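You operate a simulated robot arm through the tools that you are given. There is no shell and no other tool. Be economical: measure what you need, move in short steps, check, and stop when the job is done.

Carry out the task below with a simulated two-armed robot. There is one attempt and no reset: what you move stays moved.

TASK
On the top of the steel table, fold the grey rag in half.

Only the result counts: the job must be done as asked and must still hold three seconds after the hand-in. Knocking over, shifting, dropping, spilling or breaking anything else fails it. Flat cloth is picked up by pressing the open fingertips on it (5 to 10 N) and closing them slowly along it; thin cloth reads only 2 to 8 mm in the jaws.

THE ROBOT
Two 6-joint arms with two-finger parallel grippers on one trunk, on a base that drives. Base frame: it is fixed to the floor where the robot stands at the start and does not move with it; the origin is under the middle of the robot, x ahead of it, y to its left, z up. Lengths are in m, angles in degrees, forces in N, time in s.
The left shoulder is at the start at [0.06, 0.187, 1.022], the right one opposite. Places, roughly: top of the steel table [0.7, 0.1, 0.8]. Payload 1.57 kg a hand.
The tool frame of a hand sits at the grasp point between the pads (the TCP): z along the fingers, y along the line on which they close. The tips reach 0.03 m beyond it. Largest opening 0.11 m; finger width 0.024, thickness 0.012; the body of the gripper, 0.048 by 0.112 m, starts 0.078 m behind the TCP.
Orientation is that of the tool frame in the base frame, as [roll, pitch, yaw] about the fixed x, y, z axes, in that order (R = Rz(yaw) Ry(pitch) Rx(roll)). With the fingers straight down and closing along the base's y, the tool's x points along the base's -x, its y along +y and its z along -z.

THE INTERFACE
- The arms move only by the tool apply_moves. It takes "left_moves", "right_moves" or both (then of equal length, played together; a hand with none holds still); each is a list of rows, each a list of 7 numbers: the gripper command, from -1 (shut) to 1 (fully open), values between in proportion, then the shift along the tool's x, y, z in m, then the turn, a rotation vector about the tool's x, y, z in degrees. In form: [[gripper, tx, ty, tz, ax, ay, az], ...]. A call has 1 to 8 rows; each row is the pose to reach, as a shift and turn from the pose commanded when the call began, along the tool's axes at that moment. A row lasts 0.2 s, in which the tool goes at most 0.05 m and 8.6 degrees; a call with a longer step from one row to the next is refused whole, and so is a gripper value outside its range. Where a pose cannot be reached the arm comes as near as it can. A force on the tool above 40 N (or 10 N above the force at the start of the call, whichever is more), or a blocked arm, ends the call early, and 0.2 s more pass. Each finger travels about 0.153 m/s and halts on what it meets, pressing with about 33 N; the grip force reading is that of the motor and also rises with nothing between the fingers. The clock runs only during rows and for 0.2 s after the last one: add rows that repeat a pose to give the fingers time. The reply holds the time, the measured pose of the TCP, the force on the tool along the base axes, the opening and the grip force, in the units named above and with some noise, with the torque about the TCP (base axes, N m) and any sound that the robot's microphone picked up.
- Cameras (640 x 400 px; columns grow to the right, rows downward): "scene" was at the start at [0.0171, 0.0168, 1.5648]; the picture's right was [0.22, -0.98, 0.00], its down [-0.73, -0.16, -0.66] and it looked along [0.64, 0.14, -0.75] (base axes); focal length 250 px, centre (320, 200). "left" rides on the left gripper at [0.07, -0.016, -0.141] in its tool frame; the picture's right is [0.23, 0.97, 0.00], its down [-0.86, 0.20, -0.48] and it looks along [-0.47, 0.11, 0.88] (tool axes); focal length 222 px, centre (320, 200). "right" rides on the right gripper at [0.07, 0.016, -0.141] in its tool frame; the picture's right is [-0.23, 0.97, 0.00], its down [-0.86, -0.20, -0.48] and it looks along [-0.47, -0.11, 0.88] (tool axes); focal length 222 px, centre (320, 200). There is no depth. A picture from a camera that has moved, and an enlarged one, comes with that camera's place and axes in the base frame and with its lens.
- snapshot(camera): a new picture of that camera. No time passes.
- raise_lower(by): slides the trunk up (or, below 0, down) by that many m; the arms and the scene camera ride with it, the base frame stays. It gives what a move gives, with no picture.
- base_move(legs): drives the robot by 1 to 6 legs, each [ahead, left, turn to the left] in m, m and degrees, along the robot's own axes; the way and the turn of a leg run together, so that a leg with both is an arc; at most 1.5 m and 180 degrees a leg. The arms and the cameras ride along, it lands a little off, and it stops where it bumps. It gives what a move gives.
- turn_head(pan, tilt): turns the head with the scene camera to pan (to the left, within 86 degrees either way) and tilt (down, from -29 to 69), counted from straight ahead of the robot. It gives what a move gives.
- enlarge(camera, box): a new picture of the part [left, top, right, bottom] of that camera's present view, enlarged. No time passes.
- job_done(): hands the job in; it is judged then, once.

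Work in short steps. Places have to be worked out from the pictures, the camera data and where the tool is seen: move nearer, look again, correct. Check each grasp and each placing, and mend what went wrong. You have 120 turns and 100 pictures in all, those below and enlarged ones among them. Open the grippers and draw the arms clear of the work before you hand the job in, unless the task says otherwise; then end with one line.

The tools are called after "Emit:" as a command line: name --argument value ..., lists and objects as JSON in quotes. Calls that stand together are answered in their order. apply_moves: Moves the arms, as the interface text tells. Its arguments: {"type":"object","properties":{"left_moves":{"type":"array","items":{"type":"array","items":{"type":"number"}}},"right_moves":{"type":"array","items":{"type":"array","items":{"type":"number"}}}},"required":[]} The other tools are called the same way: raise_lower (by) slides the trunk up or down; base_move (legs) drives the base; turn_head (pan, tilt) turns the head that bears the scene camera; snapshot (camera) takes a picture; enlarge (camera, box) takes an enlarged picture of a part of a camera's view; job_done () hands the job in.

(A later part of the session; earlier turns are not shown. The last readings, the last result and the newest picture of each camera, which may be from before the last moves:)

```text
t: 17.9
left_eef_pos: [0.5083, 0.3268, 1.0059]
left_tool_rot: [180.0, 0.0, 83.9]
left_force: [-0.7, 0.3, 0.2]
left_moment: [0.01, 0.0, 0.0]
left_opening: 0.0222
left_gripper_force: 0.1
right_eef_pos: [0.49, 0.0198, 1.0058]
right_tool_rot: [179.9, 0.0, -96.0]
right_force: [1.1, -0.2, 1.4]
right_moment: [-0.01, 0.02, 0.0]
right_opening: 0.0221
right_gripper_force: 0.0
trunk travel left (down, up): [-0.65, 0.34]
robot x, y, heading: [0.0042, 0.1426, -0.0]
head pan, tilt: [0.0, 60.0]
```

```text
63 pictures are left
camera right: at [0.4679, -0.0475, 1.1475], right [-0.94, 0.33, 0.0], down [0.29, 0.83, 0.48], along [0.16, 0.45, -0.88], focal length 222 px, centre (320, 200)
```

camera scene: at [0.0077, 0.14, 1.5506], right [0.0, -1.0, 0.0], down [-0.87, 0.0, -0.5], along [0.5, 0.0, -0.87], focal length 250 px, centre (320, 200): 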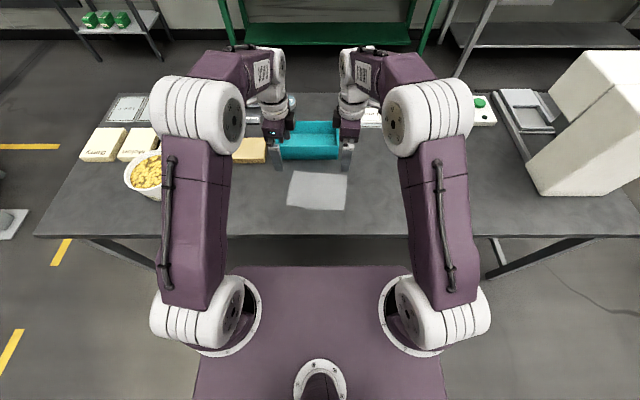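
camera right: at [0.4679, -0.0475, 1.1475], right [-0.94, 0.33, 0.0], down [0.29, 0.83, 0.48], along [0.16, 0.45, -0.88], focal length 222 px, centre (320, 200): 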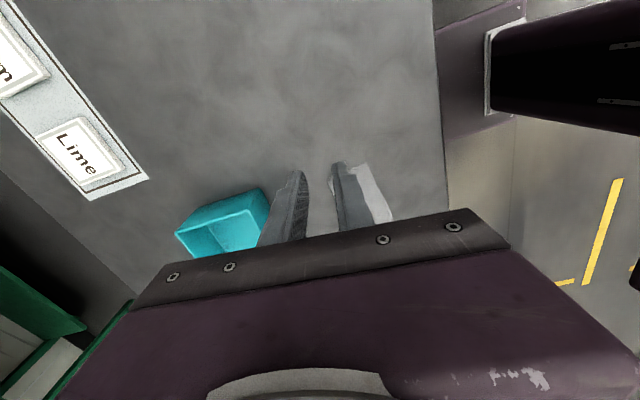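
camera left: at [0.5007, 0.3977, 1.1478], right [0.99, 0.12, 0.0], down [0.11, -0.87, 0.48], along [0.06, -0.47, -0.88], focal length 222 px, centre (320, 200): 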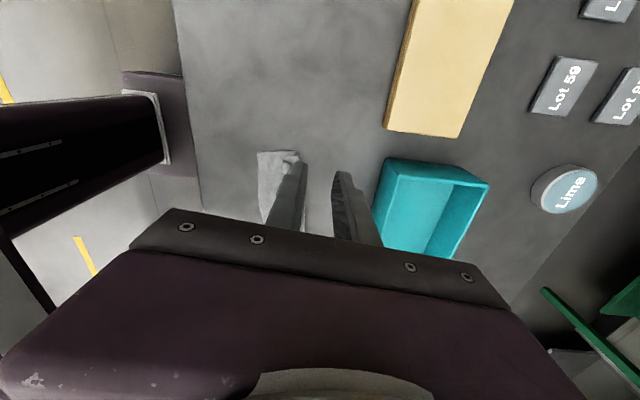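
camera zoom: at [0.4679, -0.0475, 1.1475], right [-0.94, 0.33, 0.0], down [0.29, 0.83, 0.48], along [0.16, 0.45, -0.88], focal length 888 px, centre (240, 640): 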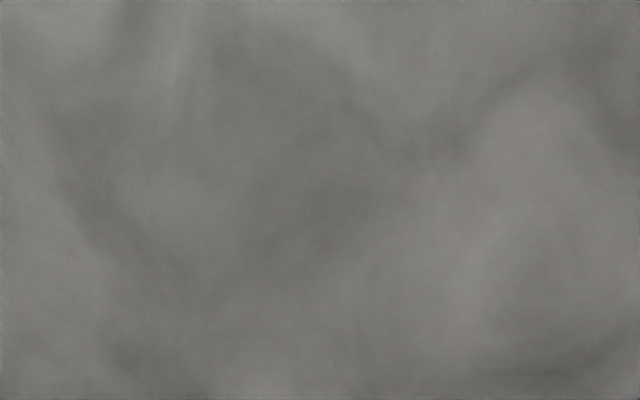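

I'll bring the right hand, closed, over the fold line to use as a pin, and leave the left waiting above the left end.

Emit:
apply_moves --right_moves '[[-1, -0.035, 0.003, 0, 0, 0, 0], [-1, -0.07, 0.006, 0, 0, 0, 0], [-1, -0.105, 0.009, 0, 0, 0, 0], [-1, -0.1394, 0.0126, 0.03, 0, 0, 0], [-1, -0.1394, 0.0126, 0.07, 0, 0, 0], [-1, -0.1394, 0.0126, 0.11, 0, 0, 0], [-1, -0.1394, 0.0126, 0.145, 0, 0, 0]]'

Emit:
enlarge --camera "scene" --box '[270, 150, 350, 210]'

Emit:
enlarge --camera "right" --box '[220, 100, 460, 250]'

```text
t: 19.5
left_eef_pos: [0.5075, 0.3262, 1.0072]
left_tool_rot: [-180.0, 0.0, 84.0]
left_force: [-0.4, -0.2, -0.1]
left_moment: [0.0, 0.01, -0.02]
left_opening: 0.0219
left_gripper_force: 0.1
right_eef_pos: [0.4935, 0.1594, 0.8601]
right_tool_rot: [180.0, 0.0, -96.0]
right_force: [0.6, 0.2, -0.1]
right_moment: [0.0, 0.02, -0.01]
right_opening: 0.0002
right_gripper_force: 21.3
trunk travel left (down, up): [-0.65, 0.34]
robot x, y, heading: [-0.0017, 0.1436, 0.1]
head pan, tilt: [0.0, 60.0]
```

```text
6.67 times, centred on (310, 180) of scene
camera zoom: at [0.0084, 0.1405, 1.5506], right [0.0, -1.0, 0.0], down [-0.87, 0.0, -0.5], along [0.5, 0.0, -0.87], focal length 1670 px, centre (387, 333)
```

zoom: 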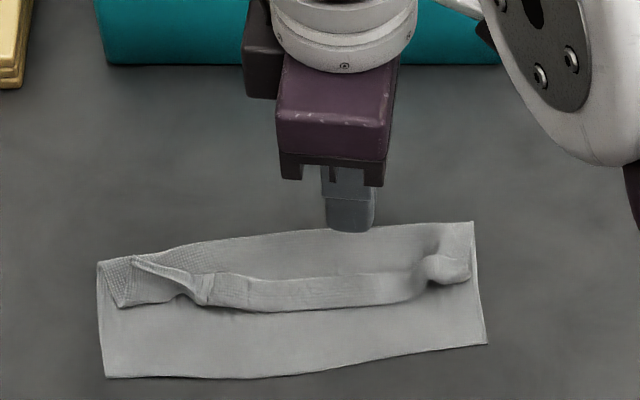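

```text
2.67 times, centred on (340, 175) of right
camera zoom: at [0.4694, 0.0924, 1.0019], right [-0.94, 0.33, 0.0], down [0.29, 0.83, 0.48], along [0.16, 0.45, -0.88], focal length 592 px, centre (267, 267)
```

zoom: 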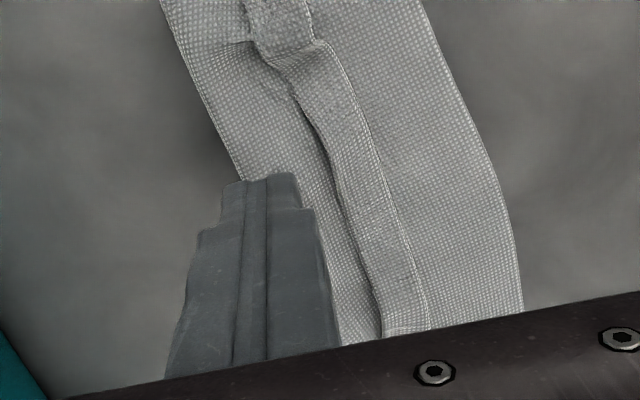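

The right camera shows the roll clearly: a flap about 2 cm wide lying back on the top layer. I'll press the right hand down as the pin.

Emit:
apply_moves --right_moves '[[-1, 0, 0, 0.01, 0, 0, 0], [-1, 0, 0, 0.02, 0, 0, 0], [-1, 0, 0, 0.026, 0, 0, 0], [-1, 0, 0, 0.028, 0, 0, 0]]' --left_moves '[[-0.8, -0.02, -0.01, 0, 0, 0, 0], [-1, -0.04, -0.02, 0.02, 0, 0, 0], [-1, -0.055, -0.03, 0.06, 0, 0, 0], [-1, -0.055, -0.03, 0.1, 0, 0, 0]]'

Emit:
enlarge --camera "left" --box '[200, 100, 440, 250]'

```text
t: 20.5
left_eef_pos: [0.4725, 0.277, 0.9051]
left_tool_rot: [179.9, 0.0, 83.9]
left_force: [0.6, -0.1, 0.0]
left_moment: [-0.02, 0.05, 0.0]
left_opening: 0.0001
left_gripper_force: 21.4
right_eef_pos: [0.4923, 0.1594, 0.8319]
right_tool_rot: [179.9, 0.0, -96.0]
right_force: [0.2, 0.5, 1.3]
right_moment: [-0.05, 0.06, 0.01]
right_opening: 0.0
right_gripper_force: 21.5
trunk travel left (down, up): [-0.65, 0.34]
robot x, y, heading: [-0.0018, 0.1401, 0.0]
head pan, tilt: [0.0, 60.0]
```

```text
2.67 times, centred on (320, 175) of left
camera zoom: at [0.4645, 0.3463, 1.0471], right [0.99, 0.12, 0.0], down [0.11, -0.87, 0.48], along [0.06, -0.48, -0.88], focal length 592 px, centre (320, 267)
```

zoom: 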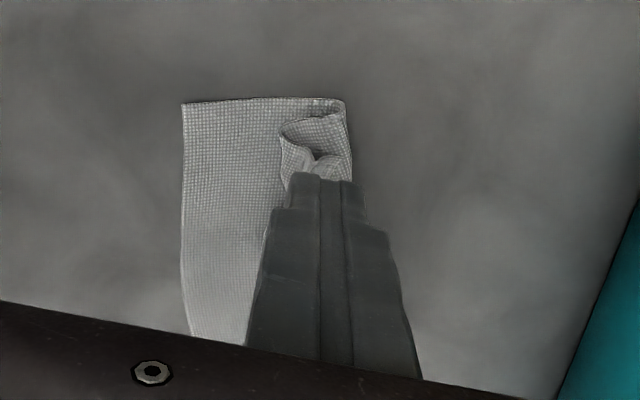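

Right pin barely touches; I'll press it 1.5 mm more and bring the left fingertips just above the left part of the rolled flap.

Emit:
apply_moves --right_moves '[[-1, 0, 0, 0.0008, 0, 0, 0], [-1, 0, 0, 0.0015, 0, 0, 0], [-1, 0, 0, 0.0015, 0, 0, 0], [-1, 0, 0, 0.0015, 0, 0, 0]]' --left_moves '[[-1, -0.031, 0.0108, 0.02, 0, 0, 0], [-1, -0.031, 0.0108, 0.05, 0, 0, 0], [-1, -0.031, 0.0108, 0.062, 0, 0, 0], [-1, -0.031, 0.0108, 0.068, 0, 0, 0]]'

Emit:
enlarge --camera "left" --box '[200, 100, 440, 250]'

Emit:
enlarge --camera "scene" --box '[270, 150, 350, 210]'

```text
t: 21.1
left_eef_pos: [0.4789, 0.2413, 0.8682]
left_tool_rot: [179.6, 0.0, 83.7]
left_force: [-7.0, 0.0, 14.6]
left_moment: [-0.58, -0.59, -0.31]
left_opening: 0.0001
left_gripper_force: 20.6
right_eef_pos: [0.491, 0.1586, 0.8321]
right_tool_rot: [-179.7, -0.2, -96.2]
right_force: [3.2, 0.2, 1.8]
right_moment: [-0.76, 0.73, -0.29]
right_opening: 0.0002
right_gripper_force: 21.4
trunk travel left (down, up): [-0.65, 0.34]
robot x, y, heading: [0.0011, 0.141, -0.1]
head pan, tilt: [0.0, 60.0]
stopped in row 3 (left hand): the force on the tool passed its limit (the readings are from after the stop); the commanded pose is now the measured one
```

```text
2.67 times, centred on (320, 175) of left
camera zoom: at [0.4709, 0.3131, 1.0087], right [0.99, 0.12, 0.01], down [0.1, -0.87, 0.48], along [0.06, -0.48, -0.88], focal length 592 px, centre (320, 267)
```

zoom: 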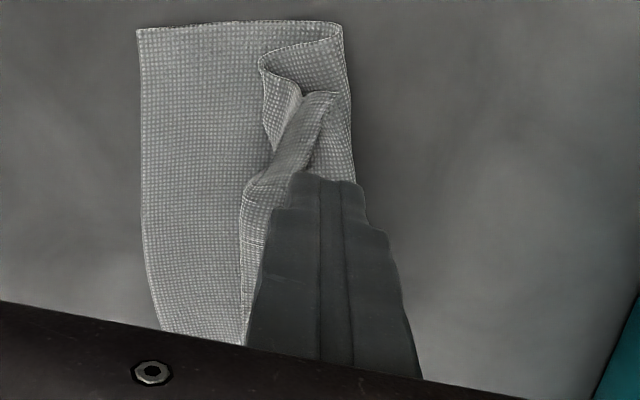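

```text
6.67 times, centred on (310, 180) of scene
camera zoom: at [0.0051, 0.1412, 1.5507], right [0.0, -1.0, 0.0], down [-0.87, 0.0, -0.5], along [0.5, 0.0, -0.87], focal length 1670 px, centre (387, 333)
```

zoom: 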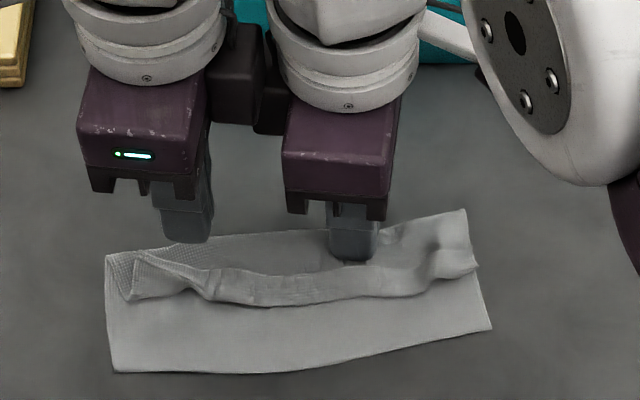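

The grippers' inner boxes touch at 8 cm separation, so I need at least 10 cm between hands. I'll back the left hand away and lift and move the right pin further right.

Emit:
apply_moves --left_moves '[[-1, 0.02, 0, -0.005, 0, 0, 0], [-1, 0.035, 0, -0.01, 0, 0, 0], [-1, 0.035, 0, -0.01, 0, 0, 0]]'

Emit:
apply_moves --right_moves '[[-1, 0, 0, -0.01, 0, 0, 0], [-1, 0, 0, -0.02, 0, 0, 0], [-1, 0.025, -0.003, -0.02, 0, 0, 0], [-1, 0.045, -0.005, -0.02, 0, 0, 0], [-1, 0.045, -0.005, -0.02, 0, 0, 0]]'

Emit:
enlarge --camera "scene" --box '[270, 150, 350, 210]'

Emit:
enlarge --camera "right" --box '[220, 100, 460, 250]'

```text
t: 21.9
left_eef_pos: [0.4842, 0.276, 0.8761]
left_tool_rot: [179.7, 0.1, 83.8]
left_force: [0.2, -0.1, -0.1]
left_moment: [-0.02, 0.0, -0.02]
left_opening: 0.0
left_gripper_force: 21.1
right_eef_pos: [0.4934, 0.1589, 0.8316]
right_tool_rot: [-179.7, 0.1, -96.3]
right_force: [1.0, 0.0, 12.6]
right_moment: [-0.1, -0.03, 0.01]
right_opening: 0.0001
right_gripper_force: 21.6
trunk travel left (down, up): [-0.65, 0.34]
robot x, y, heading: [-0.0001, 0.1415, -0.2]
head pan, tilt: [0.0, 60.0]
```

```text
t: 23.1
left_eef_pos: [0.4837, 0.2774, 0.8767]
left_tool_rot: [179.7, 0.1, 83.9]
left_force: [1.1, 0.5, -0.3]
left_moment: [0.01, 0.0, 0.05]
left_opening: 0.0
left_gripper_force: 21.1
right_eef_pos: [0.4939, 0.1125, 0.8515]
right_tool_rot: [-179.8, 0.0, -96.2]
right_force: [0.9, 0.3, -0.2]
right_moment: [0.01, -0.01, -0.04]
right_opening: 0.0001
right_gripper_force: 21.8
trunk travel left (down, up): [-0.65, 0.34]
robot x, y, heading: [-0.0022, 0.1416, -0.1]
head pan, tilt: [0.0, 60.0]
```

```text
6.67 times, centred on (310, 180) of scene
camera zoom: at [0.0076, 0.1407, 1.5506], right [0.0, -1.0, 0.0], down [-0.87, 0.0, -0.5], along [0.5, 0.0, -0.87], focal length 1670 px, centre (387, 333)
```

zoom: 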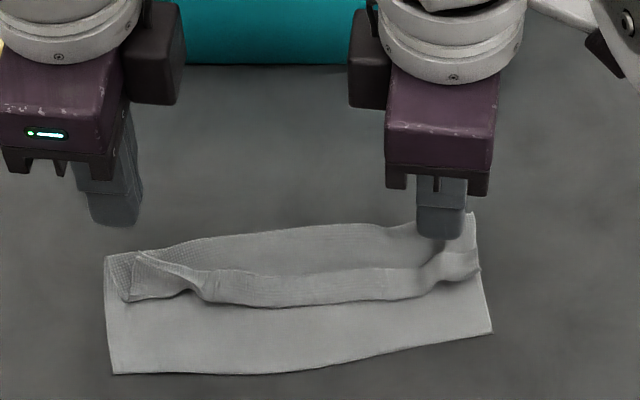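

```text
2.67 times, centred on (340, 175) of right
camera zoom: at [0.4697, 0.0461, 0.993], right [-0.94, 0.33, 0.0], down [0.29, 0.83, 0.48], along [0.16, 0.45, -0.88], focal length 592 px, centre (267, 267)
```

zoom: 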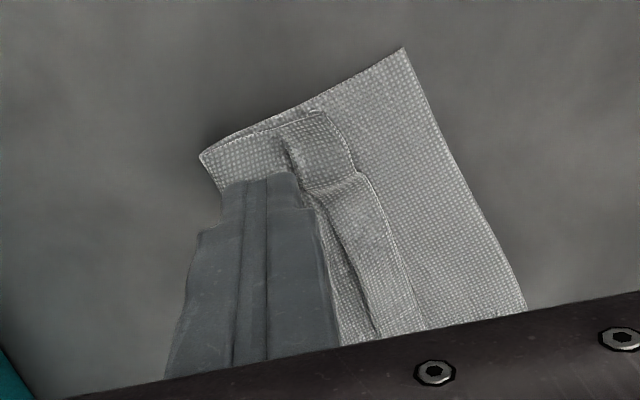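

I'll pin here at the right end near the fold and bring the left fingertips over the flap at y≈0.222 (11 cm apart).

Emit:
apply_moves --right_moves '[[-1, 0, 0, 0.01, 0, 0, 0], [-1, 0, 0, 0.018, 0, 0, 0], [-1, 0, 0, 0.02, 0, 0, 0], [-1, 0, 0, 0.0215, 0, 0, 0]]' --left_moves '[[-1, -0.02, -0.002, 0, 0, 0, 0], [-1, -0.04, -0.004, 0.01, 0, 0, 0], [-1, -0.0562, -0.0048, 0.02, 0, 0, 0], [-1, -0.0562, -0.0048, 0.032, 0, 0, 0]]'

Emit:
enlarge --camera "left" --box '[200, 100, 440, 250]'

```text
t: 24.1
left_eef_pos: [0.4717, 0.2215, 0.846]
left_tool_rot: [179.6, 0.1, 83.7]
left_force: [0.3, -0.5, 0.3]
left_moment: [0.03, -0.01, 0.0]
left_opening: 0.0001
left_gripper_force: 21.7
right_eef_pos: [0.4919, 0.1125, 0.832]
right_tool_rot: [-179.6, 0.1, -96.2]
right_force: [1.5, -2.9, 24.0]
right_moment: [-0.32, 0.08, 0.03]
right_opening: 0.0001
right_gripper_force: 21.1
trunk travel left (down, up): [-0.65, 0.34]
robot x, y, heading: [0.0005, 0.141, -0.2]
head pan, tilt: [0.0, 60.0]
```

```text
2.67 times, centred on (320, 175) of left
camera zoom: at [0.4636, 0.2922, 0.9869], right [0.99, 0.12, 0.01], down [0.1, -0.87, 0.48], along [0.06, -0.48, -0.88], focal length 592 px, centre (320, 267)
```

zoom: 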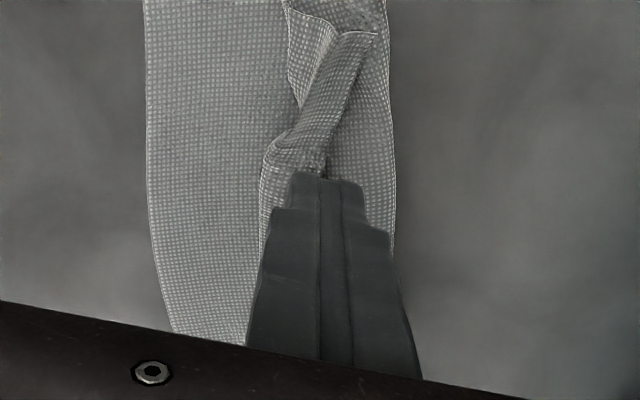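

Right is pinned firmly. I'll lower the left fingertips to touch the flap lightly.

Emit:
apply_moves --left_moves '[[-1, 0, 0, 0.006, 0, 0, 0], [-1, 0, 0, 0.01, 0, 0, 0], [-1, 0, 0, 0.012, 0, 0, 0]]'

```text
t: 24.9
left_eef_pos: [0.4714, 0.2202, 0.8339]
left_tool_rot: [179.6, 0.1, 83.8]
left_force: [0.2, 0.1, -0.3]
left_moment: [-0.01, 0.02, 0.02]
left_opening: 0.0
left_gripper_force: 21.3
right_eef_pos: [0.4925, 0.1133, 0.8319]
right_tool_rot: [-179.5, 0.1, -96.3]
right_force: [5.6, -2.2, 36.9]
right_moment: [-0.4, -0.01, 0.07]
right_opening: 0.0
right_gripper_force: 21.5
trunk travel left (down, up): [-0.65, 0.34]
robot x, y, heading: [-0.0027, 0.1376, -0.2]
head pan, tilt: [0.0, 60.0]
```

I'll ease the right pin slightly and lower the left another millimetre.

Emit:
apply_moves --left_moves '[[-1, 0, 0, 0.001, 0, 0, 0], [-1, 0, 0, 0.0015, 0, 0, 0]]' --right_moves '[[-1, 0, 0, -0.0005, 0, 0, 0], [-1, 0, 0, -0.001, 0, 0, 0]]'

```text
t: 25.5
left_eef_pos: [0.4719, 0.2207, 0.8338]
left_tool_rot: [179.6, 0.1, 83.8]
left_force: [-1.9, -0.9, 9.4]
left_moment: [-0.02, 0.09, -0.02]
left_opening: 0.0
left_gripper_force: 20.6
right_eef_pos: [0.4904, 0.1128, 0.8325]
right_tool_rot: [-179.6, -0.1, -96.2]
right_force: [5.2, 0.0, 25.8]
right_moment: [-0.21, 0.01, 0.07]
right_opening: 0.0
right_gripper_force: 20.7
trunk travel left (down, up): [-0.65, 0.34]
robot x, y, heading: [0.0013, 0.1381, 0.0]
head pan, tilt: [0.0, 60.0]
```

Left contact is 9 N. I'll sweep slowly 3.5 cm toward the near edge with a slightly lighter touch.

Emit:
apply_moves --left_moves '[[-1, 0, -0.005, -0.0004, 0, 0, 0], [-1, 0, -0.01, -0.0004, 0, 0, 0], [-1, 0, -0.015, -0.0004, 0, 0, 0], [-1, 0, -0.02, -0.0004, 0, 0, 0], [-1, 0, -0.025, -0.0004, 0, 0, 0], [-1, 0, -0.03, -0.0004, 0, 0, 0], [-1, 0, -0.035, -0.0004, 0, 0, 0]]'

Emit:
enlarge --camera "left" --box '[200, 100, 440, 250]'

Emit:
enlarge --camera "scene" --box '[270, 150, 350, 210]'

```text
t: 27.1
left_eef_pos: [0.439, 0.2255, 0.8319]
left_tool_rot: [179.3, 0.1, 83.9]
left_force: [8.1, -7.8, 22.2]
left_moment: [-0.21, -0.12, 0.05]
left_opening: 0.0
left_gripper_force: 21.5
right_eef_pos: [0.4921, 0.1126, 0.8326]
right_tool_rot: [-179.7, 0.1, -96.2]
right_force: [-2.6, 7.9, 20.1]
right_moment: [0.04, 0.14, -0.07]
right_opening: 0.0
right_gripper_force: 21.0
trunk travel left (down, up): [-0.65, 0.34]
robot x, y, heading: [-0.0027, 0.1398, 0.0]
head pan, tilt: [0.0, 60.0]
```

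```text
2.67 times, centred on (320, 175) of left
camera zoom: at [0.429, 0.2954, 0.9736], right [0.99, 0.12, 0.01], down [0.1, -0.87, 0.48], along [0.07, -0.48, -0.88], focal length 592 px, centre (320, 267)
```

zoom: 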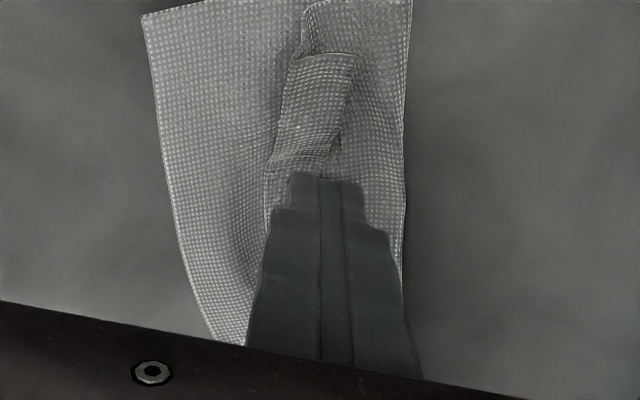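

```text
6.67 times, centred on (310, 180) of scene
camera zoom: at [0.0032, 0.1398, 1.5508], right [0.0, -1.0, 0.0], down [-0.86, 0.0, -0.5], along [0.5, 0.0, -0.86], focal length 1670 px, centre (387, 333)
```

zoom: 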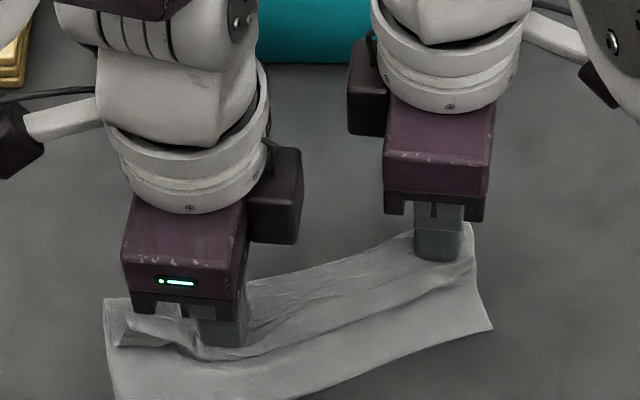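

The stack rotated as one instead of unrolling, so friction sweeping doesn't work. I'll lift both hands clear and reassess for re-pinching the rolled edge.

Emit:
apply_moves --left_moves '[[-1, 0, 0, -0.03, 0, 0, 0], [-1, 0.01, 0, -0.07, 0, 0, 0], [-1, 0.04, 0.01, -0.1, 0, 0, 0], [-1, 0.07, 0.03, -0.12, 0, 0, 0], [-1, 0.08, 0.06, -0.14, 0, 0, 0]]' --right_moves '[[-1, 0, 0, -0.03, 0, 0, 0], [-1, 0.01, 0, -0.07, 0, 0, 0], [-1, 0.04, 0, -0.1, 0, 0, 0], [-1, 0.07, 0, -0.12, 0, 0, 0], [-1, 0.07, 0, -0.14, 0, 0, 0]]'

Emit:
enlarge --camera "scene" --box '[260, 150, 356, 222]'

```text
t: 28.3
left_eef_pos: [0.5057, 0.2987, 0.9695]
left_tool_rot: [179.9, 0.1, 83.8]
left_force: [0.0, 0.0, -0.5]
left_moment: [0.01, -0.02, -0.02]
left_opening: 0.0
left_gripper_force: 21.1
right_eef_pos: [0.4856, 0.0434, 0.9708]
right_tool_rot: [-179.9, 0.0, -96.1]
right_force: [0.4, -0.3, 0.2]
right_moment: [-0.01, 0.04, -0.01]
right_opening: 0.0
right_gripper_force: 21.6
trunk travel left (down, up): [-0.65, 0.34]
robot x, y, heading: [-0.0002, 0.1407, -0.1]
head pan, tilt: [0.0, 60.0]
```

```text
5.56 times, centred on (308, 186) of scene
camera zoom: at [0.0081, 0.1408, 1.5506], right [0.0, -1.0, 0.0], down [-0.87, 0.0, -0.5], along [0.5, 0.0, -0.87], focal length 1391 px, centre (387, 278)
```

zoom: 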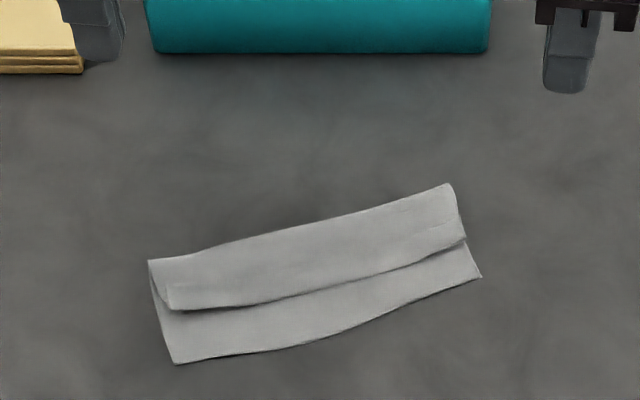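

The cloth relaxed as the hands lifted; the top layer now looks much flatter. Looking closer.

Emit:
enlarge --camera "scene" --box '[280, 176, 320, 206]'

Emit:
enlarge --camera "scene" --box '[305, 174, 345, 204]'

Emit:
enlarge --camera "left" --box '[180, 80, 440, 240]'

Emit:
enlarge --camera "right" --box '[240, 80, 500, 240]'

```text
13.33 times, centred on (300, 191) of scene
camera zoom: at [0.0081, 0.1408, 1.5506], right [0.0, -1.0, 0.0], down [-0.87, 0.0, -0.5], along [0.5, 0.0, -0.87], focal length 3339 px, centre (587, 320)
```

zoom: 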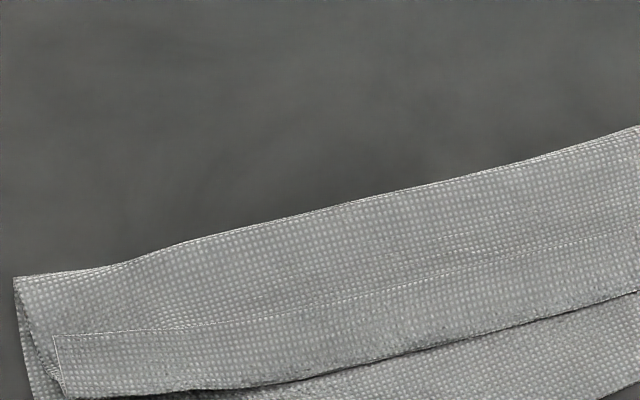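

```text
13.33 times, centred on (325, 189) of scene
camera zoom: at [0.0081, 0.1408, 1.5506], right [0.0, -1.0, 0.0], down [-0.87, 0.0, -0.5], along [0.5, 0.0, -0.87], focal length 3339 px, centre (253, 347)
```

zoom: 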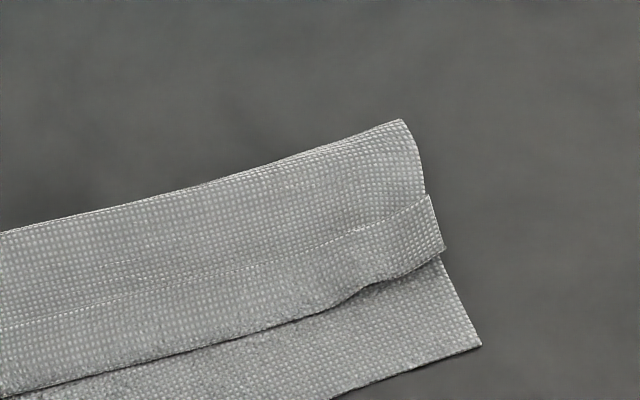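

```text
2.46 times, centred on (310, 160) of left
camera zoom: at [0.4983, 0.3702, 1.1123], right [0.99, 0.12, 0.0], down [0.1, -0.87, 0.48], along [0.06, -0.48, -0.88], focal length 547 px, centre (345, 298)
```

zoom: 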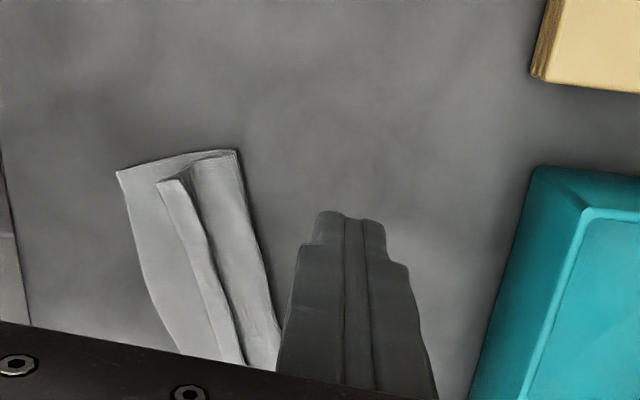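

```text
2.46 times, centred on (370, 160) of right
camera zoom: at [0.4619, -0.0231, 1.112], right [-0.94, 0.33, 0.0], down [0.29, 0.83, 0.48], along [0.16, 0.45, -0.88], focal length 547 px, centre (197, 298)
```

zoom: 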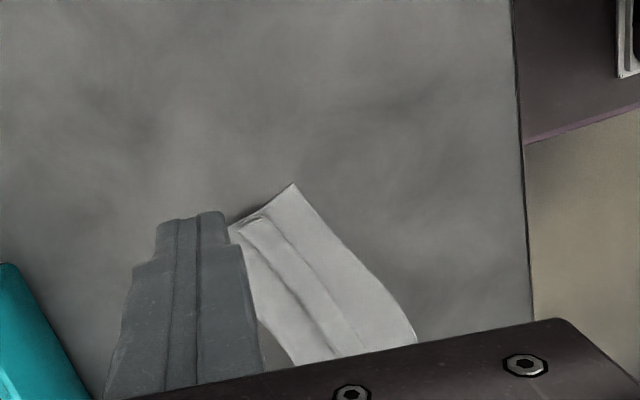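

The flap is now a neat, slightly raised 2 cm hem. I'll turn the right hand so its open fingers line up along the hem, and later brush it over toward the near edge without pressing. Left moves aside.

Emit:
apply_moves --left_moves '[[-1, 0.02, 0, -0.01, 0, 0, 0], [-1, 0.05, 0, -0.02, 0, 0, 0], [-1, 0.08, 0, -0.03, 0, 0, 0], [-1, 0.11, 0, -0.03, 0, 0, 0], [-1, 0.11, 0, -0.03, 0, 0, 0], [-1, 0.11, 0, -0.03, 0, 0, 0], [-1, 0.11, 0, -0.03, 0, 0, 0], [-1, 0.11, 0, -0.03, 0, 0, 0]]' --right_moves '[[-0.5, 0, 0, 0, 0, 0, 8.4], [0, 0, 0, 0, 0, 0, 16.8], [0.5, -0.025, 0.0025, 0, 0, 0, 25.2], [1, -0.05, 0.005, 0, 0, 0, 33.6], [1, -0.075, 0.0075, 0, 0, 0, 42], [1, -0.1, 0.01, 0, 0, 0, 50.4], [1, -0.125, 0.012, 0.02, 0, 0, 58.8], [1, -0.152, 0.0136, 0.05, 0, 0, 67.1]]'

Emit:
enlarge --camera "scene" --box '[260, 150, 356, 222]'

Emit:
snapshot --camera "right"

```text
t: 30.1
left_eef_pos: [0.5186, 0.4084, 0.9996]
left_tool_rot: [179.8, 0.1, 83.8]
left_force: [0.3, 0.0, -0.6]
left_moment: [-0.05, -0.01, -0.02]
left_opening: 0.0002
left_gripper_force: 21.6
right_eef_pos: [0.4902, 0.1979, 0.919]
right_tool_rot: [-179.9, 0.1, -163.5]
right_force: [0.1, 0.7, 0.1]
right_moment: [0.0, 0.0, 0.0]
right_opening: 0.1099
right_gripper_force: 0.1
trunk travel left (down, up): [-0.65, 0.34]
robot x, y, heading: [0.0021, 0.1387, -0.0]
head pan, tilt: [0.0, 60.0]
```

```text
5.56 times, centred on (308, 186) of scene
camera zoom: at [0.0084, 0.1413, 1.5506], right [0.0, -1.0, 0.0], down [-0.87, 0.0, -0.5], along [0.5, 0.0, -0.87], focal length 1391 px, centre (387, 278)
```

zoom: 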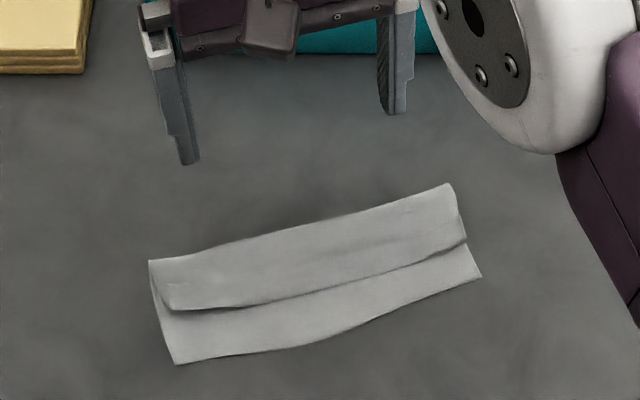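

```text
46 pictures are left
camera right: at [0.4179, 0.1937, 1.0603], right [-0.06, 1.0, 0.0], down [0.88, 0.05, 0.48], along [0.48, 0.03, -0.88], focal length 222 px, centre (320, 200)
```

right: 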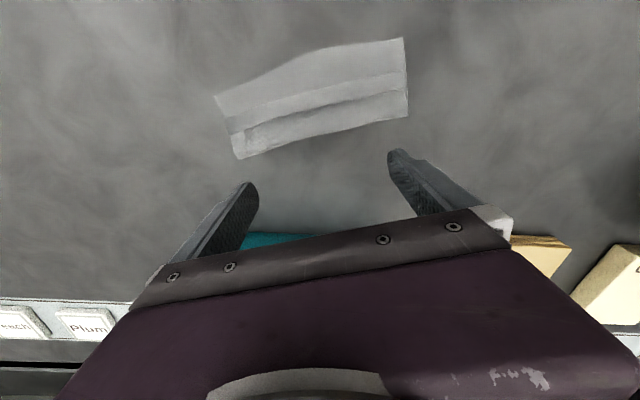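

Orientation matches the hem. I'll descend to just above table level on the far side of the fold.

Emit:
apply_moves --right_moves '[[1, -0.006, 0, 0.03, 0, 0, 0], [1, -0.006, 0, 0.06, 0, 0, 0], [1, -0.006, 0, 0.078, 0, 0, 0], [1, -0.006, 0, 0.078, 0, 0, 0]]'

Emit:
enlarge --camera "right" --box '[160, 60, 480, 260]'

Emit:
enlarge --camera "scene" --box '[260, 150, 356, 222]'

```text
t: 31.1
left_eef_pos: [0.518, 0.408, 1.001]
left_tool_rot: [179.7, 0.1, 83.7]
left_force: [-1.3, 0.0, -0.9]
left_moment: [-0.02, -0.02, 0.02]
left_opening: 0.0
left_gripper_force: 20.7
right_eef_pos: [0.4943, 0.1987, 0.8413]
right_tool_rot: [-179.9, 0.1, -163.3]
right_force: [-0.1, 0.2, -0.1]
right_moment: [-0.01, 0.0, 0.0]
right_opening: 0.1101
right_gripper_force: 0.0
trunk travel left (down, up): [-0.65, 0.34]
robot x, y, heading: [0.0015, 0.1416, 0.1]
head pan, tilt: [0.0, 60.0]
```

```text
2.00 times, centred on (320, 160) of right
camera zoom: at [0.423, 0.1943, 0.9826], right [-0.06, 1.0, 0.0], down [0.88, 0.05, 0.48], along [0.48, 0.03, -0.88], focal length 444 px, centre (320, 280)
```

zoom: 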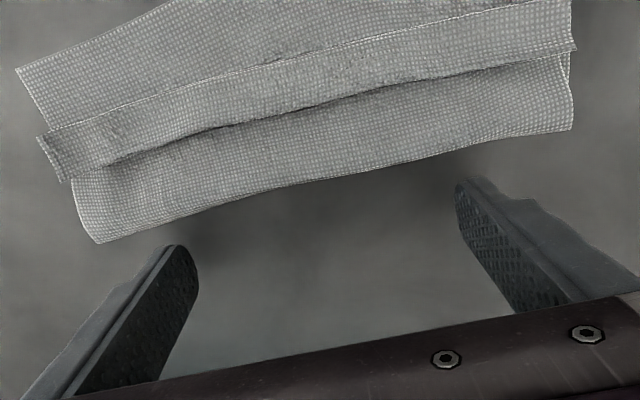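

```text
5.56 times, centred on (308, 186) of scene
camera zoom: at [0.0077, 0.1404, 1.5506], right [0.0, -1.0, 0.0], down [-0.87, 0.0, -0.5], along [0.5, 0.0, -0.87], focal length 1391 px, centre (387, 278)
```

zoom: 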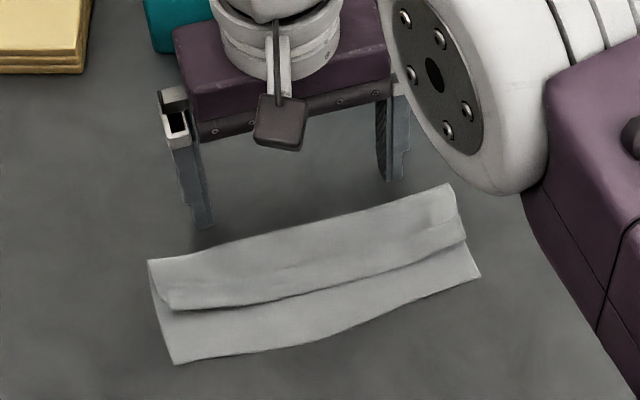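

The hem's free edge clearly stands up. I'll brush forward slowly with the tips about 6 mm above the table and check midway.

Emit:
apply_moves --right_moves '[[1, 0.006, 0, 0.003, 0, 0, 0], [1, 0.014, 0, 0.004, 0, 0, 0], [1, 0.022, 0, 0.004, 0, 0, 0], [1, 0.03, 0, 0.004, 0, 0, 0], [1, 0.037, 0, 0.004, 0, 0, 0], [1, 0.042, 0, 0.004, 0, 0, 0]]'

Emit:
enlarge --camera "right" --box '[160, 60, 480, 260]'

Emit:
enlarge --camera "scene" --box '[260, 150, 356, 222]'

```text
t: 32.5
left_eef_pos: [0.5189, 0.4078, 1.0005]
left_tool_rot: [179.6, 0.0, 83.7]
left_force: [0.9, 0.3, -0.5]
left_moment: [-0.01, -0.02, -0.01]
left_opening: 0.0001
left_gripper_force: 21.3
right_eef_pos: [0.4533, 0.1852, 0.8389]
right_tool_rot: [-179.9, 0.2, -163.3]
right_force: [-0.7, 0.7, 0.2]
right_moment: [0.01, -0.04, -0.01]
right_opening: 0.1101
right_gripper_force: 0.1
trunk travel left (down, up): [-0.65, 0.34]
robot x, y, heading: [-0.0031, 0.1382, -0.1]
head pan, tilt: [0.0, 60.0]
```

```text
2.00 times, centred on (320, 160) of right
camera zoom: at [0.3827, 0.182, 0.9797], right [-0.06, 1.0, 0.0], down [0.87, 0.05, 0.48], along [0.48, 0.03, -0.88], focal length 444 px, centre (320, 280)
```

zoom: 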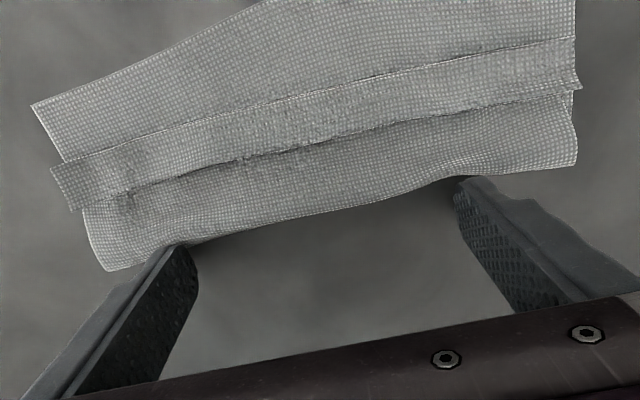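

```text
5.56 times, centred on (308, 186) of scene
camera zoom: at [0.0075, 0.1403, 1.5506], right [0.0, -1.0, 0.0], down [-0.87, 0.0, -0.5], along [0.5, 0.0, -0.87], focal length 1391 px, centre (387, 278)
```

zoom: 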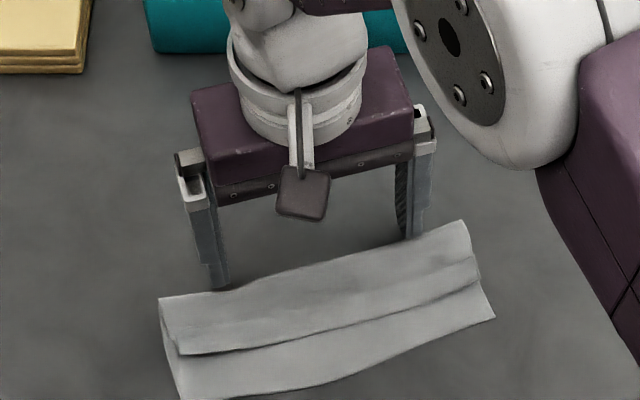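

The fold's loft was pushed and the rag slid a bit. I'll lift over the fold and set the fingertips down between fold and hem edge.

Emit:
apply_moves --right_moves '[[1, -0.004, 0, -0.01, 0, 0, 0], [1, 0.0, 0, -0.018, 0, 0, 0], [1, 0.01, 0, -0.018, 0, 0, 0], [1, 0.019, 0, -0.018, 0, 0, 0], [1, 0.019, 0, -0.008, 0, 0, 0], [1, 0.019, 0, -0.002, 0, 0, 0], [1, 0.019, 0, 0.001, 0, 0, 0]]'

Emit:
enlarge --camera "right" --box '[160, 60, 480, 260]'

```text
t: 34.1
left_eef_pos: [0.5188, 0.4078, 1.0005]
left_tool_rot: [179.7, 0.2, 83.8]
left_force: [0.4, -0.4, 0.0]
left_moment: [0.03, 0.0, -0.01]
left_opening: 0.0001
left_gripper_force: 21.5
right_eef_pos: [0.4356, 0.1801, 0.8382]
right_tool_rot: [-179.9, 0.2, -163.2]
right_force: [0.1, -0.5, 1.8]
right_moment: [0.08, 0.01, -0.02]
right_opening: 0.11
right_gripper_force: 0.0
trunk travel left (down, up): [-0.65, 0.34]
robot x, y, heading: [0.0006, 0.1377, -0.2]
head pan, tilt: [0.0, 60.0]
```

```text
2.00 times, centred on (320, 160) of right
camera zoom: at [0.3643, 0.1767, 0.9789], right [-0.06, 1.0, 0.0], down [0.88, 0.05, 0.48], along [0.48, 0.03, -0.88], focal length 444 px, centre (320, 280)
```

zoom: 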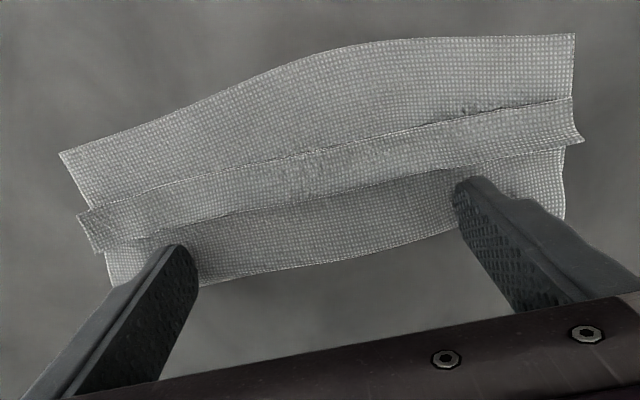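

Fingertips sit right behind the hem's free edge. I'll brush forward 3 cm.

Emit:
apply_moves --right_moves '[[1, 0.005, 0, -0.0005, 0, 0, 0], [1, 0.01, 0, -0.0005, 0, 0, 0], [1, 0.015, 0, -0.0005, 0, 0, 0], [1, 0.02, 0, -0.0005, 0, 0, 0], [1, 0.025, 0, -0.0005, 0, 0, 0], [1, 0.03, 0, -0.0005, 0, 0, 0]]'

Emit:
enlarge --camera "right" --box '[160, 60, 480, 260]'

```text
t: 35.5
left_eef_pos: [0.5178, 0.4075, 0.9998]
left_tool_rot: [179.7, 0.0, 83.8]
left_force: [0.6, 0.6, 0.2]
left_moment: [-0.02, 0.02, 0.0]
left_opening: 0.0001
left_gripper_force: 21.1
right_eef_pos: [0.4076, 0.1721, 0.8386]
right_tool_rot: [-179.8, 0.2, -163.3]
right_force: [0.0, 0.6, -0.2]
right_moment: [-0.04, -0.01, -0.01]
right_opening: 0.1101
right_gripper_force: 0.0
trunk travel left (down, up): [-0.65, 0.34]
robot x, y, heading: [0.0006, 0.1389, -0.0]
head pan, tilt: [0.0, 60.0]
```

```text
2.00 times, centred on (320, 160) of right
camera zoom: at [0.3359, 0.1682, 0.9794], right [-0.06, 1.0, 0.0], down [0.88, 0.05, 0.48], along [0.48, 0.03, -0.88], focal length 444 px, centre (320, 280)
```

zoom: 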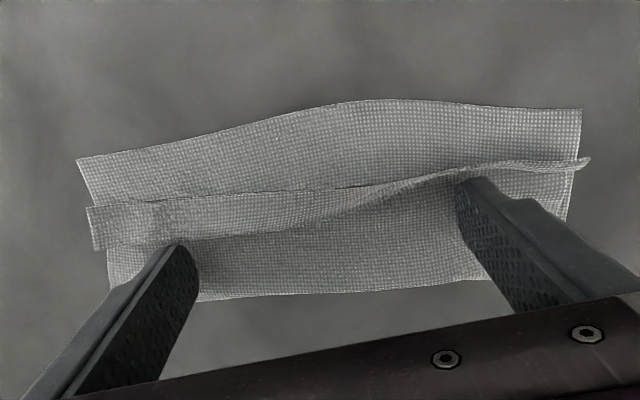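

It works: the hem is flipping up. I'll continue the brush.

Emit:
apply_moves --right_moves '[[1, 0.005, 0, 0, 0, 0, 0], [1, 0.01, 0, 0, 0, 0, 0], [1, 0.015, 0, 0, 0, 0, 0], [1, 0.02, 0, 0, 0, 0, 0], [1, 0.025, 0, 0, 0, 0, 0]]'

Emit:
enlarge --camera "right" --box '[160, 60, 480, 260]'

```text
t: 36.7
left_eef_pos: [0.5174, 0.4076, 0.9995]
left_tool_rot: [179.8, 0.2, 83.8]
left_force: [0.0, -0.3, 0.7]
left_moment: [-0.01, 0.02, -0.01]
left_opening: 0.0
left_gripper_force: 21.2
right_eef_pos: [0.3843, 0.165, 0.8376]
right_tool_rot: [-180.0, 0.2, -163.3]
right_force: [0.0, -0.2, 0.0]
right_moment: [0.03, 0.05, -0.02]
right_opening: 0.1098
right_gripper_force: 0.0
trunk travel left (down, up): [-0.65, 0.34]
robot x, y, heading: [0.0001, 0.1402, 0.1]
head pan, tilt: [0.0, 60.0]
```

```text
2.00 times, centred on (320, 160) of right
camera zoom: at [0.312, 0.161, 0.979], right [-0.06, 1.0, 0.0], down [0.87, 0.05, 0.48], along [0.48, 0.03, -0.88], focal length 444 px, centre (320, 280)
```

zoom: 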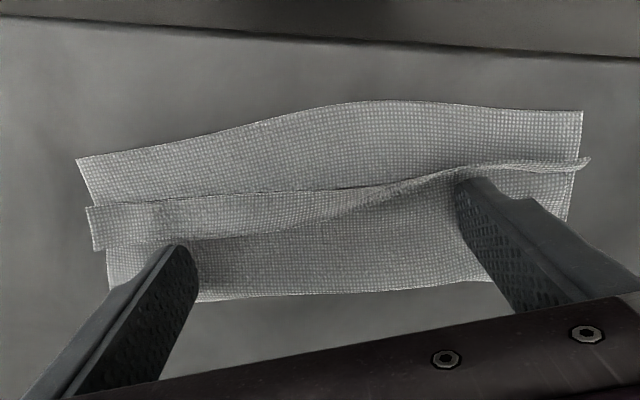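

Now the whole rag slides while the hem stands vertical. I'll raise the tips a few mm so they push the hem's top over instead of its root.

Emit:
apply_moves --right_moves '[[1, 0, 0, -0.004, 0, 0, 0], [1, 0.0, 0, -0.008, 0, 0, 0], [1, 0.006, 0, -0.008, 0, 0, 0], [1, 0.012, 0, -0.008, 0, 0, 0], [1, 0.018, 0, -0.007, 0, 0, 0]]'

Emit:
enlarge --camera "right" --box '[160, 60, 480, 260]'

```text
t: 37.9
left_eef_pos: [0.5184, 0.4077, 0.9998]
left_tool_rot: [179.7, 0.1, 83.9]
left_force: [0.0, 0.0, -0.2]
left_moment: [0.02, -0.01, -0.02]
left_opening: 0.0
left_gripper_force: 20.9
right_eef_pos: [0.3661, 0.1588, 0.8443]
right_tool_rot: [-179.8, 0.3, -163.3]
right_force: [0.1, 0.3, -0.4]
right_moment: [0.03, 0.01, 0.02]
right_opening: 0.1102
right_gripper_force: 0.0
trunk travel left (down, up): [-0.65, 0.34]
robot x, y, heading: [0.0007, 0.1395, -0.3]
head pan, tilt: [0.0, 60.0]
```

```text
2.00 times, centred on (320, 160) of right
camera zoom: at [0.2948, 0.1558, 0.9859], right [-0.06, 1.0, 0.0], down [0.88, 0.05, 0.48], along [0.48, 0.03, -0.88], focal length 444 px, centre (320, 280)
```

zoom: 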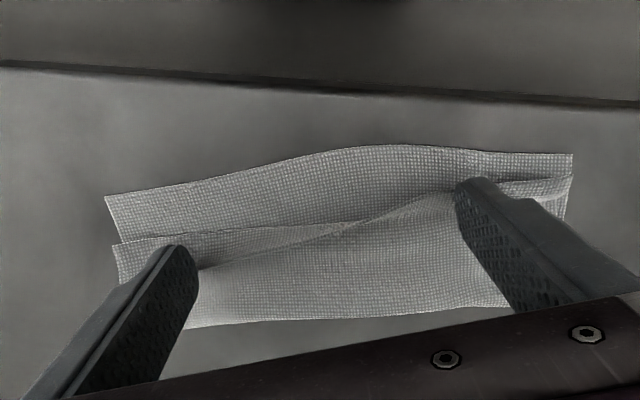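

The hem is tipping over. I'll continue 1.5 cm at the same height.

Emit:
apply_moves --right_moves '[[1, 0.006, 0, 0, 0, 0, 0], [1, 0.011, 0, 0, 0, 0, 0], [1, 0.016, 0, 0.001, 0, 0, 0]]'

Emit:
enlarge --camera "right" --box '[160, 60, 480, 260]'

```text
t: 38.7
left_eef_pos: [0.5175, 0.4091, 1.0001]
left_tool_rot: [179.7, 0.2, 83.9]
left_force: [0.5, 0.1, 0.1]
left_moment: [0.01, 0.01, 0.03]
left_opening: 0.0
left_gripper_force: 20.9
right_eef_pos: [0.3506, 0.1544, 0.8435]
right_tool_rot: [-179.8, 0.3, -163.3]
right_force: [-0.2, 0.5, 0.1]
right_moment: [0.0, 0.02, -0.02]
right_opening: 0.1099
right_gripper_force: 0.0
trunk travel left (down, up): [-0.65, 0.34]
robot x, y, heading: [-0.0006, 0.1387, -0.1]
head pan, tilt: [0.0, 60.0]
```

```text
2.00 times, centred on (320, 160) of right
camera zoom: at [0.279, 0.151, 0.9849], right [-0.06, 1.0, 0.0], down [0.87, 0.05, 0.48], along [0.48, 0.03, -0.88], focal length 444 px, centre (320, 280)
```

zoom: 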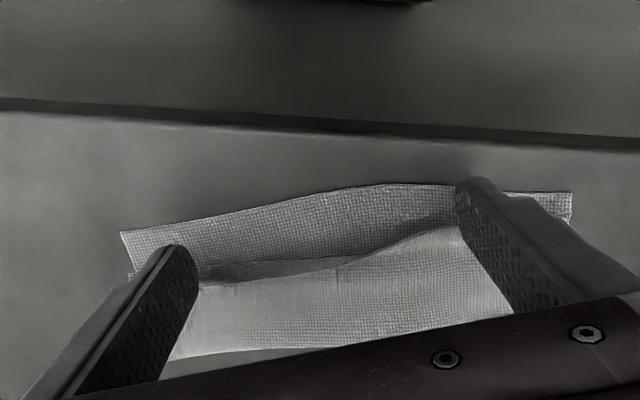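

The right part has flipped. I'll go another 1.4 cm to flip the left part.

Emit:
apply_moves --right_moves '[[1, 0.005, 0, 0, 0, 0, 0], [1, 0.01, 0, 0, 0, 0, 0], [1, 0.014, 0, 0, 0, 0, 0]]'

Emit:
apply_moves --right_moves '[[1, 0, 0, -0.03, 0, 0, 0], [1, -0.01, 0, -0.06, 0, 0, 0], [1, -0.05, 0, -0.08, 0, 0, 0], [1, -0.09, 0, -0.09, 0, 0, 0]]'

Emit:
enlarge --camera "right" --box '[160, 0, 480, 200]'

Emit:
enlarge --camera "scene" --box '[272, 180, 352, 240]'

```text
t: 39.5
left_eef_pos: [0.5184, 0.4073, 1.0009]
left_tool_rot: [179.8, 0.1, 83.8]
left_force: [-0.1, -1.2, 0.3]
left_moment: [-0.02, 0.01, 0.02]
left_opening: 0.0001
left_gripper_force: 21.7
right_eef_pos: [0.3371, 0.1498, 0.8438]
right_tool_rot: [-179.9, 0.1, -163.3]
right_force: [0.1, 1.1, -0.6]
right_moment: [-0.02, -0.02, 0.0]
right_opening: 0.11
right_gripper_force: 0.0
trunk travel left (down, up): [-0.65, 0.34]
robot x, y, heading: [0.0024, 0.1407, 0.1]
head pan, tilt: [0.0, 60.0]
```

```text
t: 40.5
left_eef_pos: [0.5175, 0.4084, 0.9995]
left_tool_rot: [179.8, 0.1, 83.8]
left_force: [0.3, 0.3, -0.2]
left_moment: [0.02, 0.0, -0.02]
left_opening: 0.0
left_gripper_force: 21.3
right_eef_pos: [0.4236, 0.1775, 0.9338]
right_tool_rot: [-179.9, 0.0, -163.3]
right_force: [-0.2, 0.8, 0.0]
right_moment: [0.0, 0.02, 0.02]
right_opening: 0.11
right_gripper_force: 0.0
trunk travel left (down, up): [-0.65, 0.34]
robot x, y, heading: [-0.001, 0.1411, 0.1]
head pan, tilt: [0.0, 60.0]
```

```text
2.00 times, centred on (320, 100) of right
camera zoom: at [0.3524, 0.1745, 1.075], right [-0.06, 1.0, 0.0], down [0.88, 0.05, 0.48], along [0.48, 0.03, -0.88], focal length 444 px, centre (320, 400)
```

zoom: 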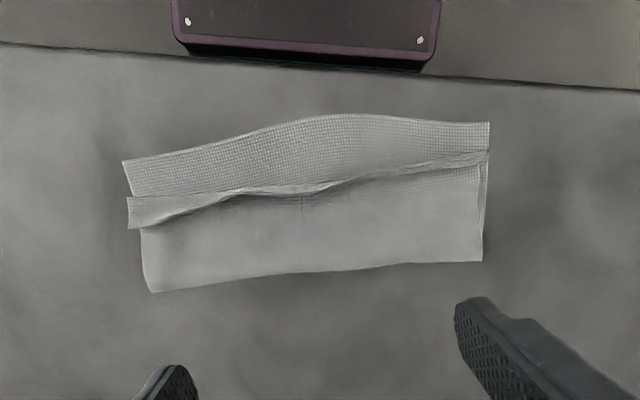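

```text
6.67 times, centred on (312, 210) of scene
camera zoom: at [0.0089, 0.1407, 1.5506], right [0.0, -1.0, 0.0], down [-0.87, 0.0, -0.5], along [0.5, 0.0, -0.87], focal length 1670 px, centre (373, 133)
```

zoom: 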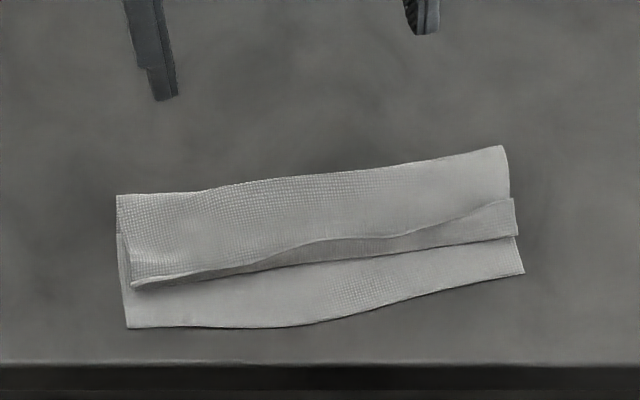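

The hem is nearly upright now with the rag at x≈0.33–0.43. I'll realign the hand to the rag's new angle, set the tips behind the hem, then push over and press down at the end.

Emit:
apply_moves --right_moves '[[1, 0.013, 0, 0.0, 0, 0, 4.2], [1, 0.0269, -0.0008, 0.0, 0, 0, 8.5], [1, 0.0269, -0.0008, 0.03, 0, 0, 8.5], [1, 0.0269, -0.0008, 0.06, 0, 0, 8.5], [1, 0.0269, -0.0008, 0.08, 0, 0, 8.5], [1, 0.0269, -0.0008, 0.088, 0, 0, 8.5]]'

Emit:
enlarge --camera "right" --box '[160, 60, 480, 260]'

```text
t: 41.9
left_eef_pos: [0.5186, 0.4075, 1.0014]
left_tool_rot: [179.7, 0.1, 83.7]
left_force: [0.1, -0.5, -0.6]
left_moment: [-0.01, 0.01, -0.02]
left_opening: 0.0
left_gripper_force: 21.5
right_eef_pos: [0.3977, 0.1682, 0.8453]
right_tool_rot: [180.0, 0.2, -171.8]
right_force: [-0.2, 0.0, 0.2]
right_moment: [-0.01, 0.05, -0.01]
right_opening: 0.1098
right_gripper_force: 0.1
trunk travel left (down, up): [-0.65, 0.34]
robot x, y, heading: [0.0003, 0.1381, -0.1]
head pan, tilt: [0.0, 60.0]
```

```text
2.00 times, centred on (320, 160) of right
camera zoom: at [0.3267, 0.1759, 0.9872], right [0.09, 1.0, 0.0], down [0.87, -0.08, 0.48], along [0.48, -0.04, -0.88], focal length 444 px, centre (320, 280)
```

zoom: 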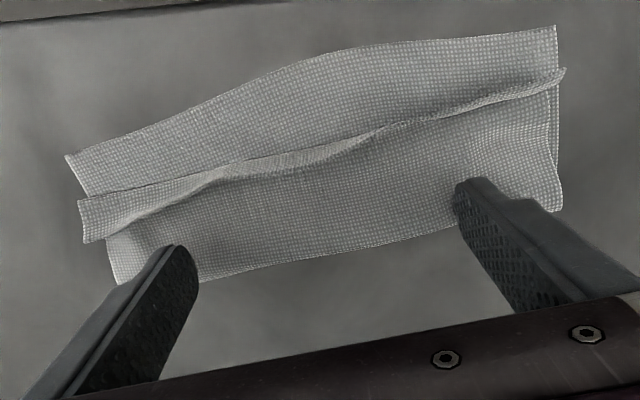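

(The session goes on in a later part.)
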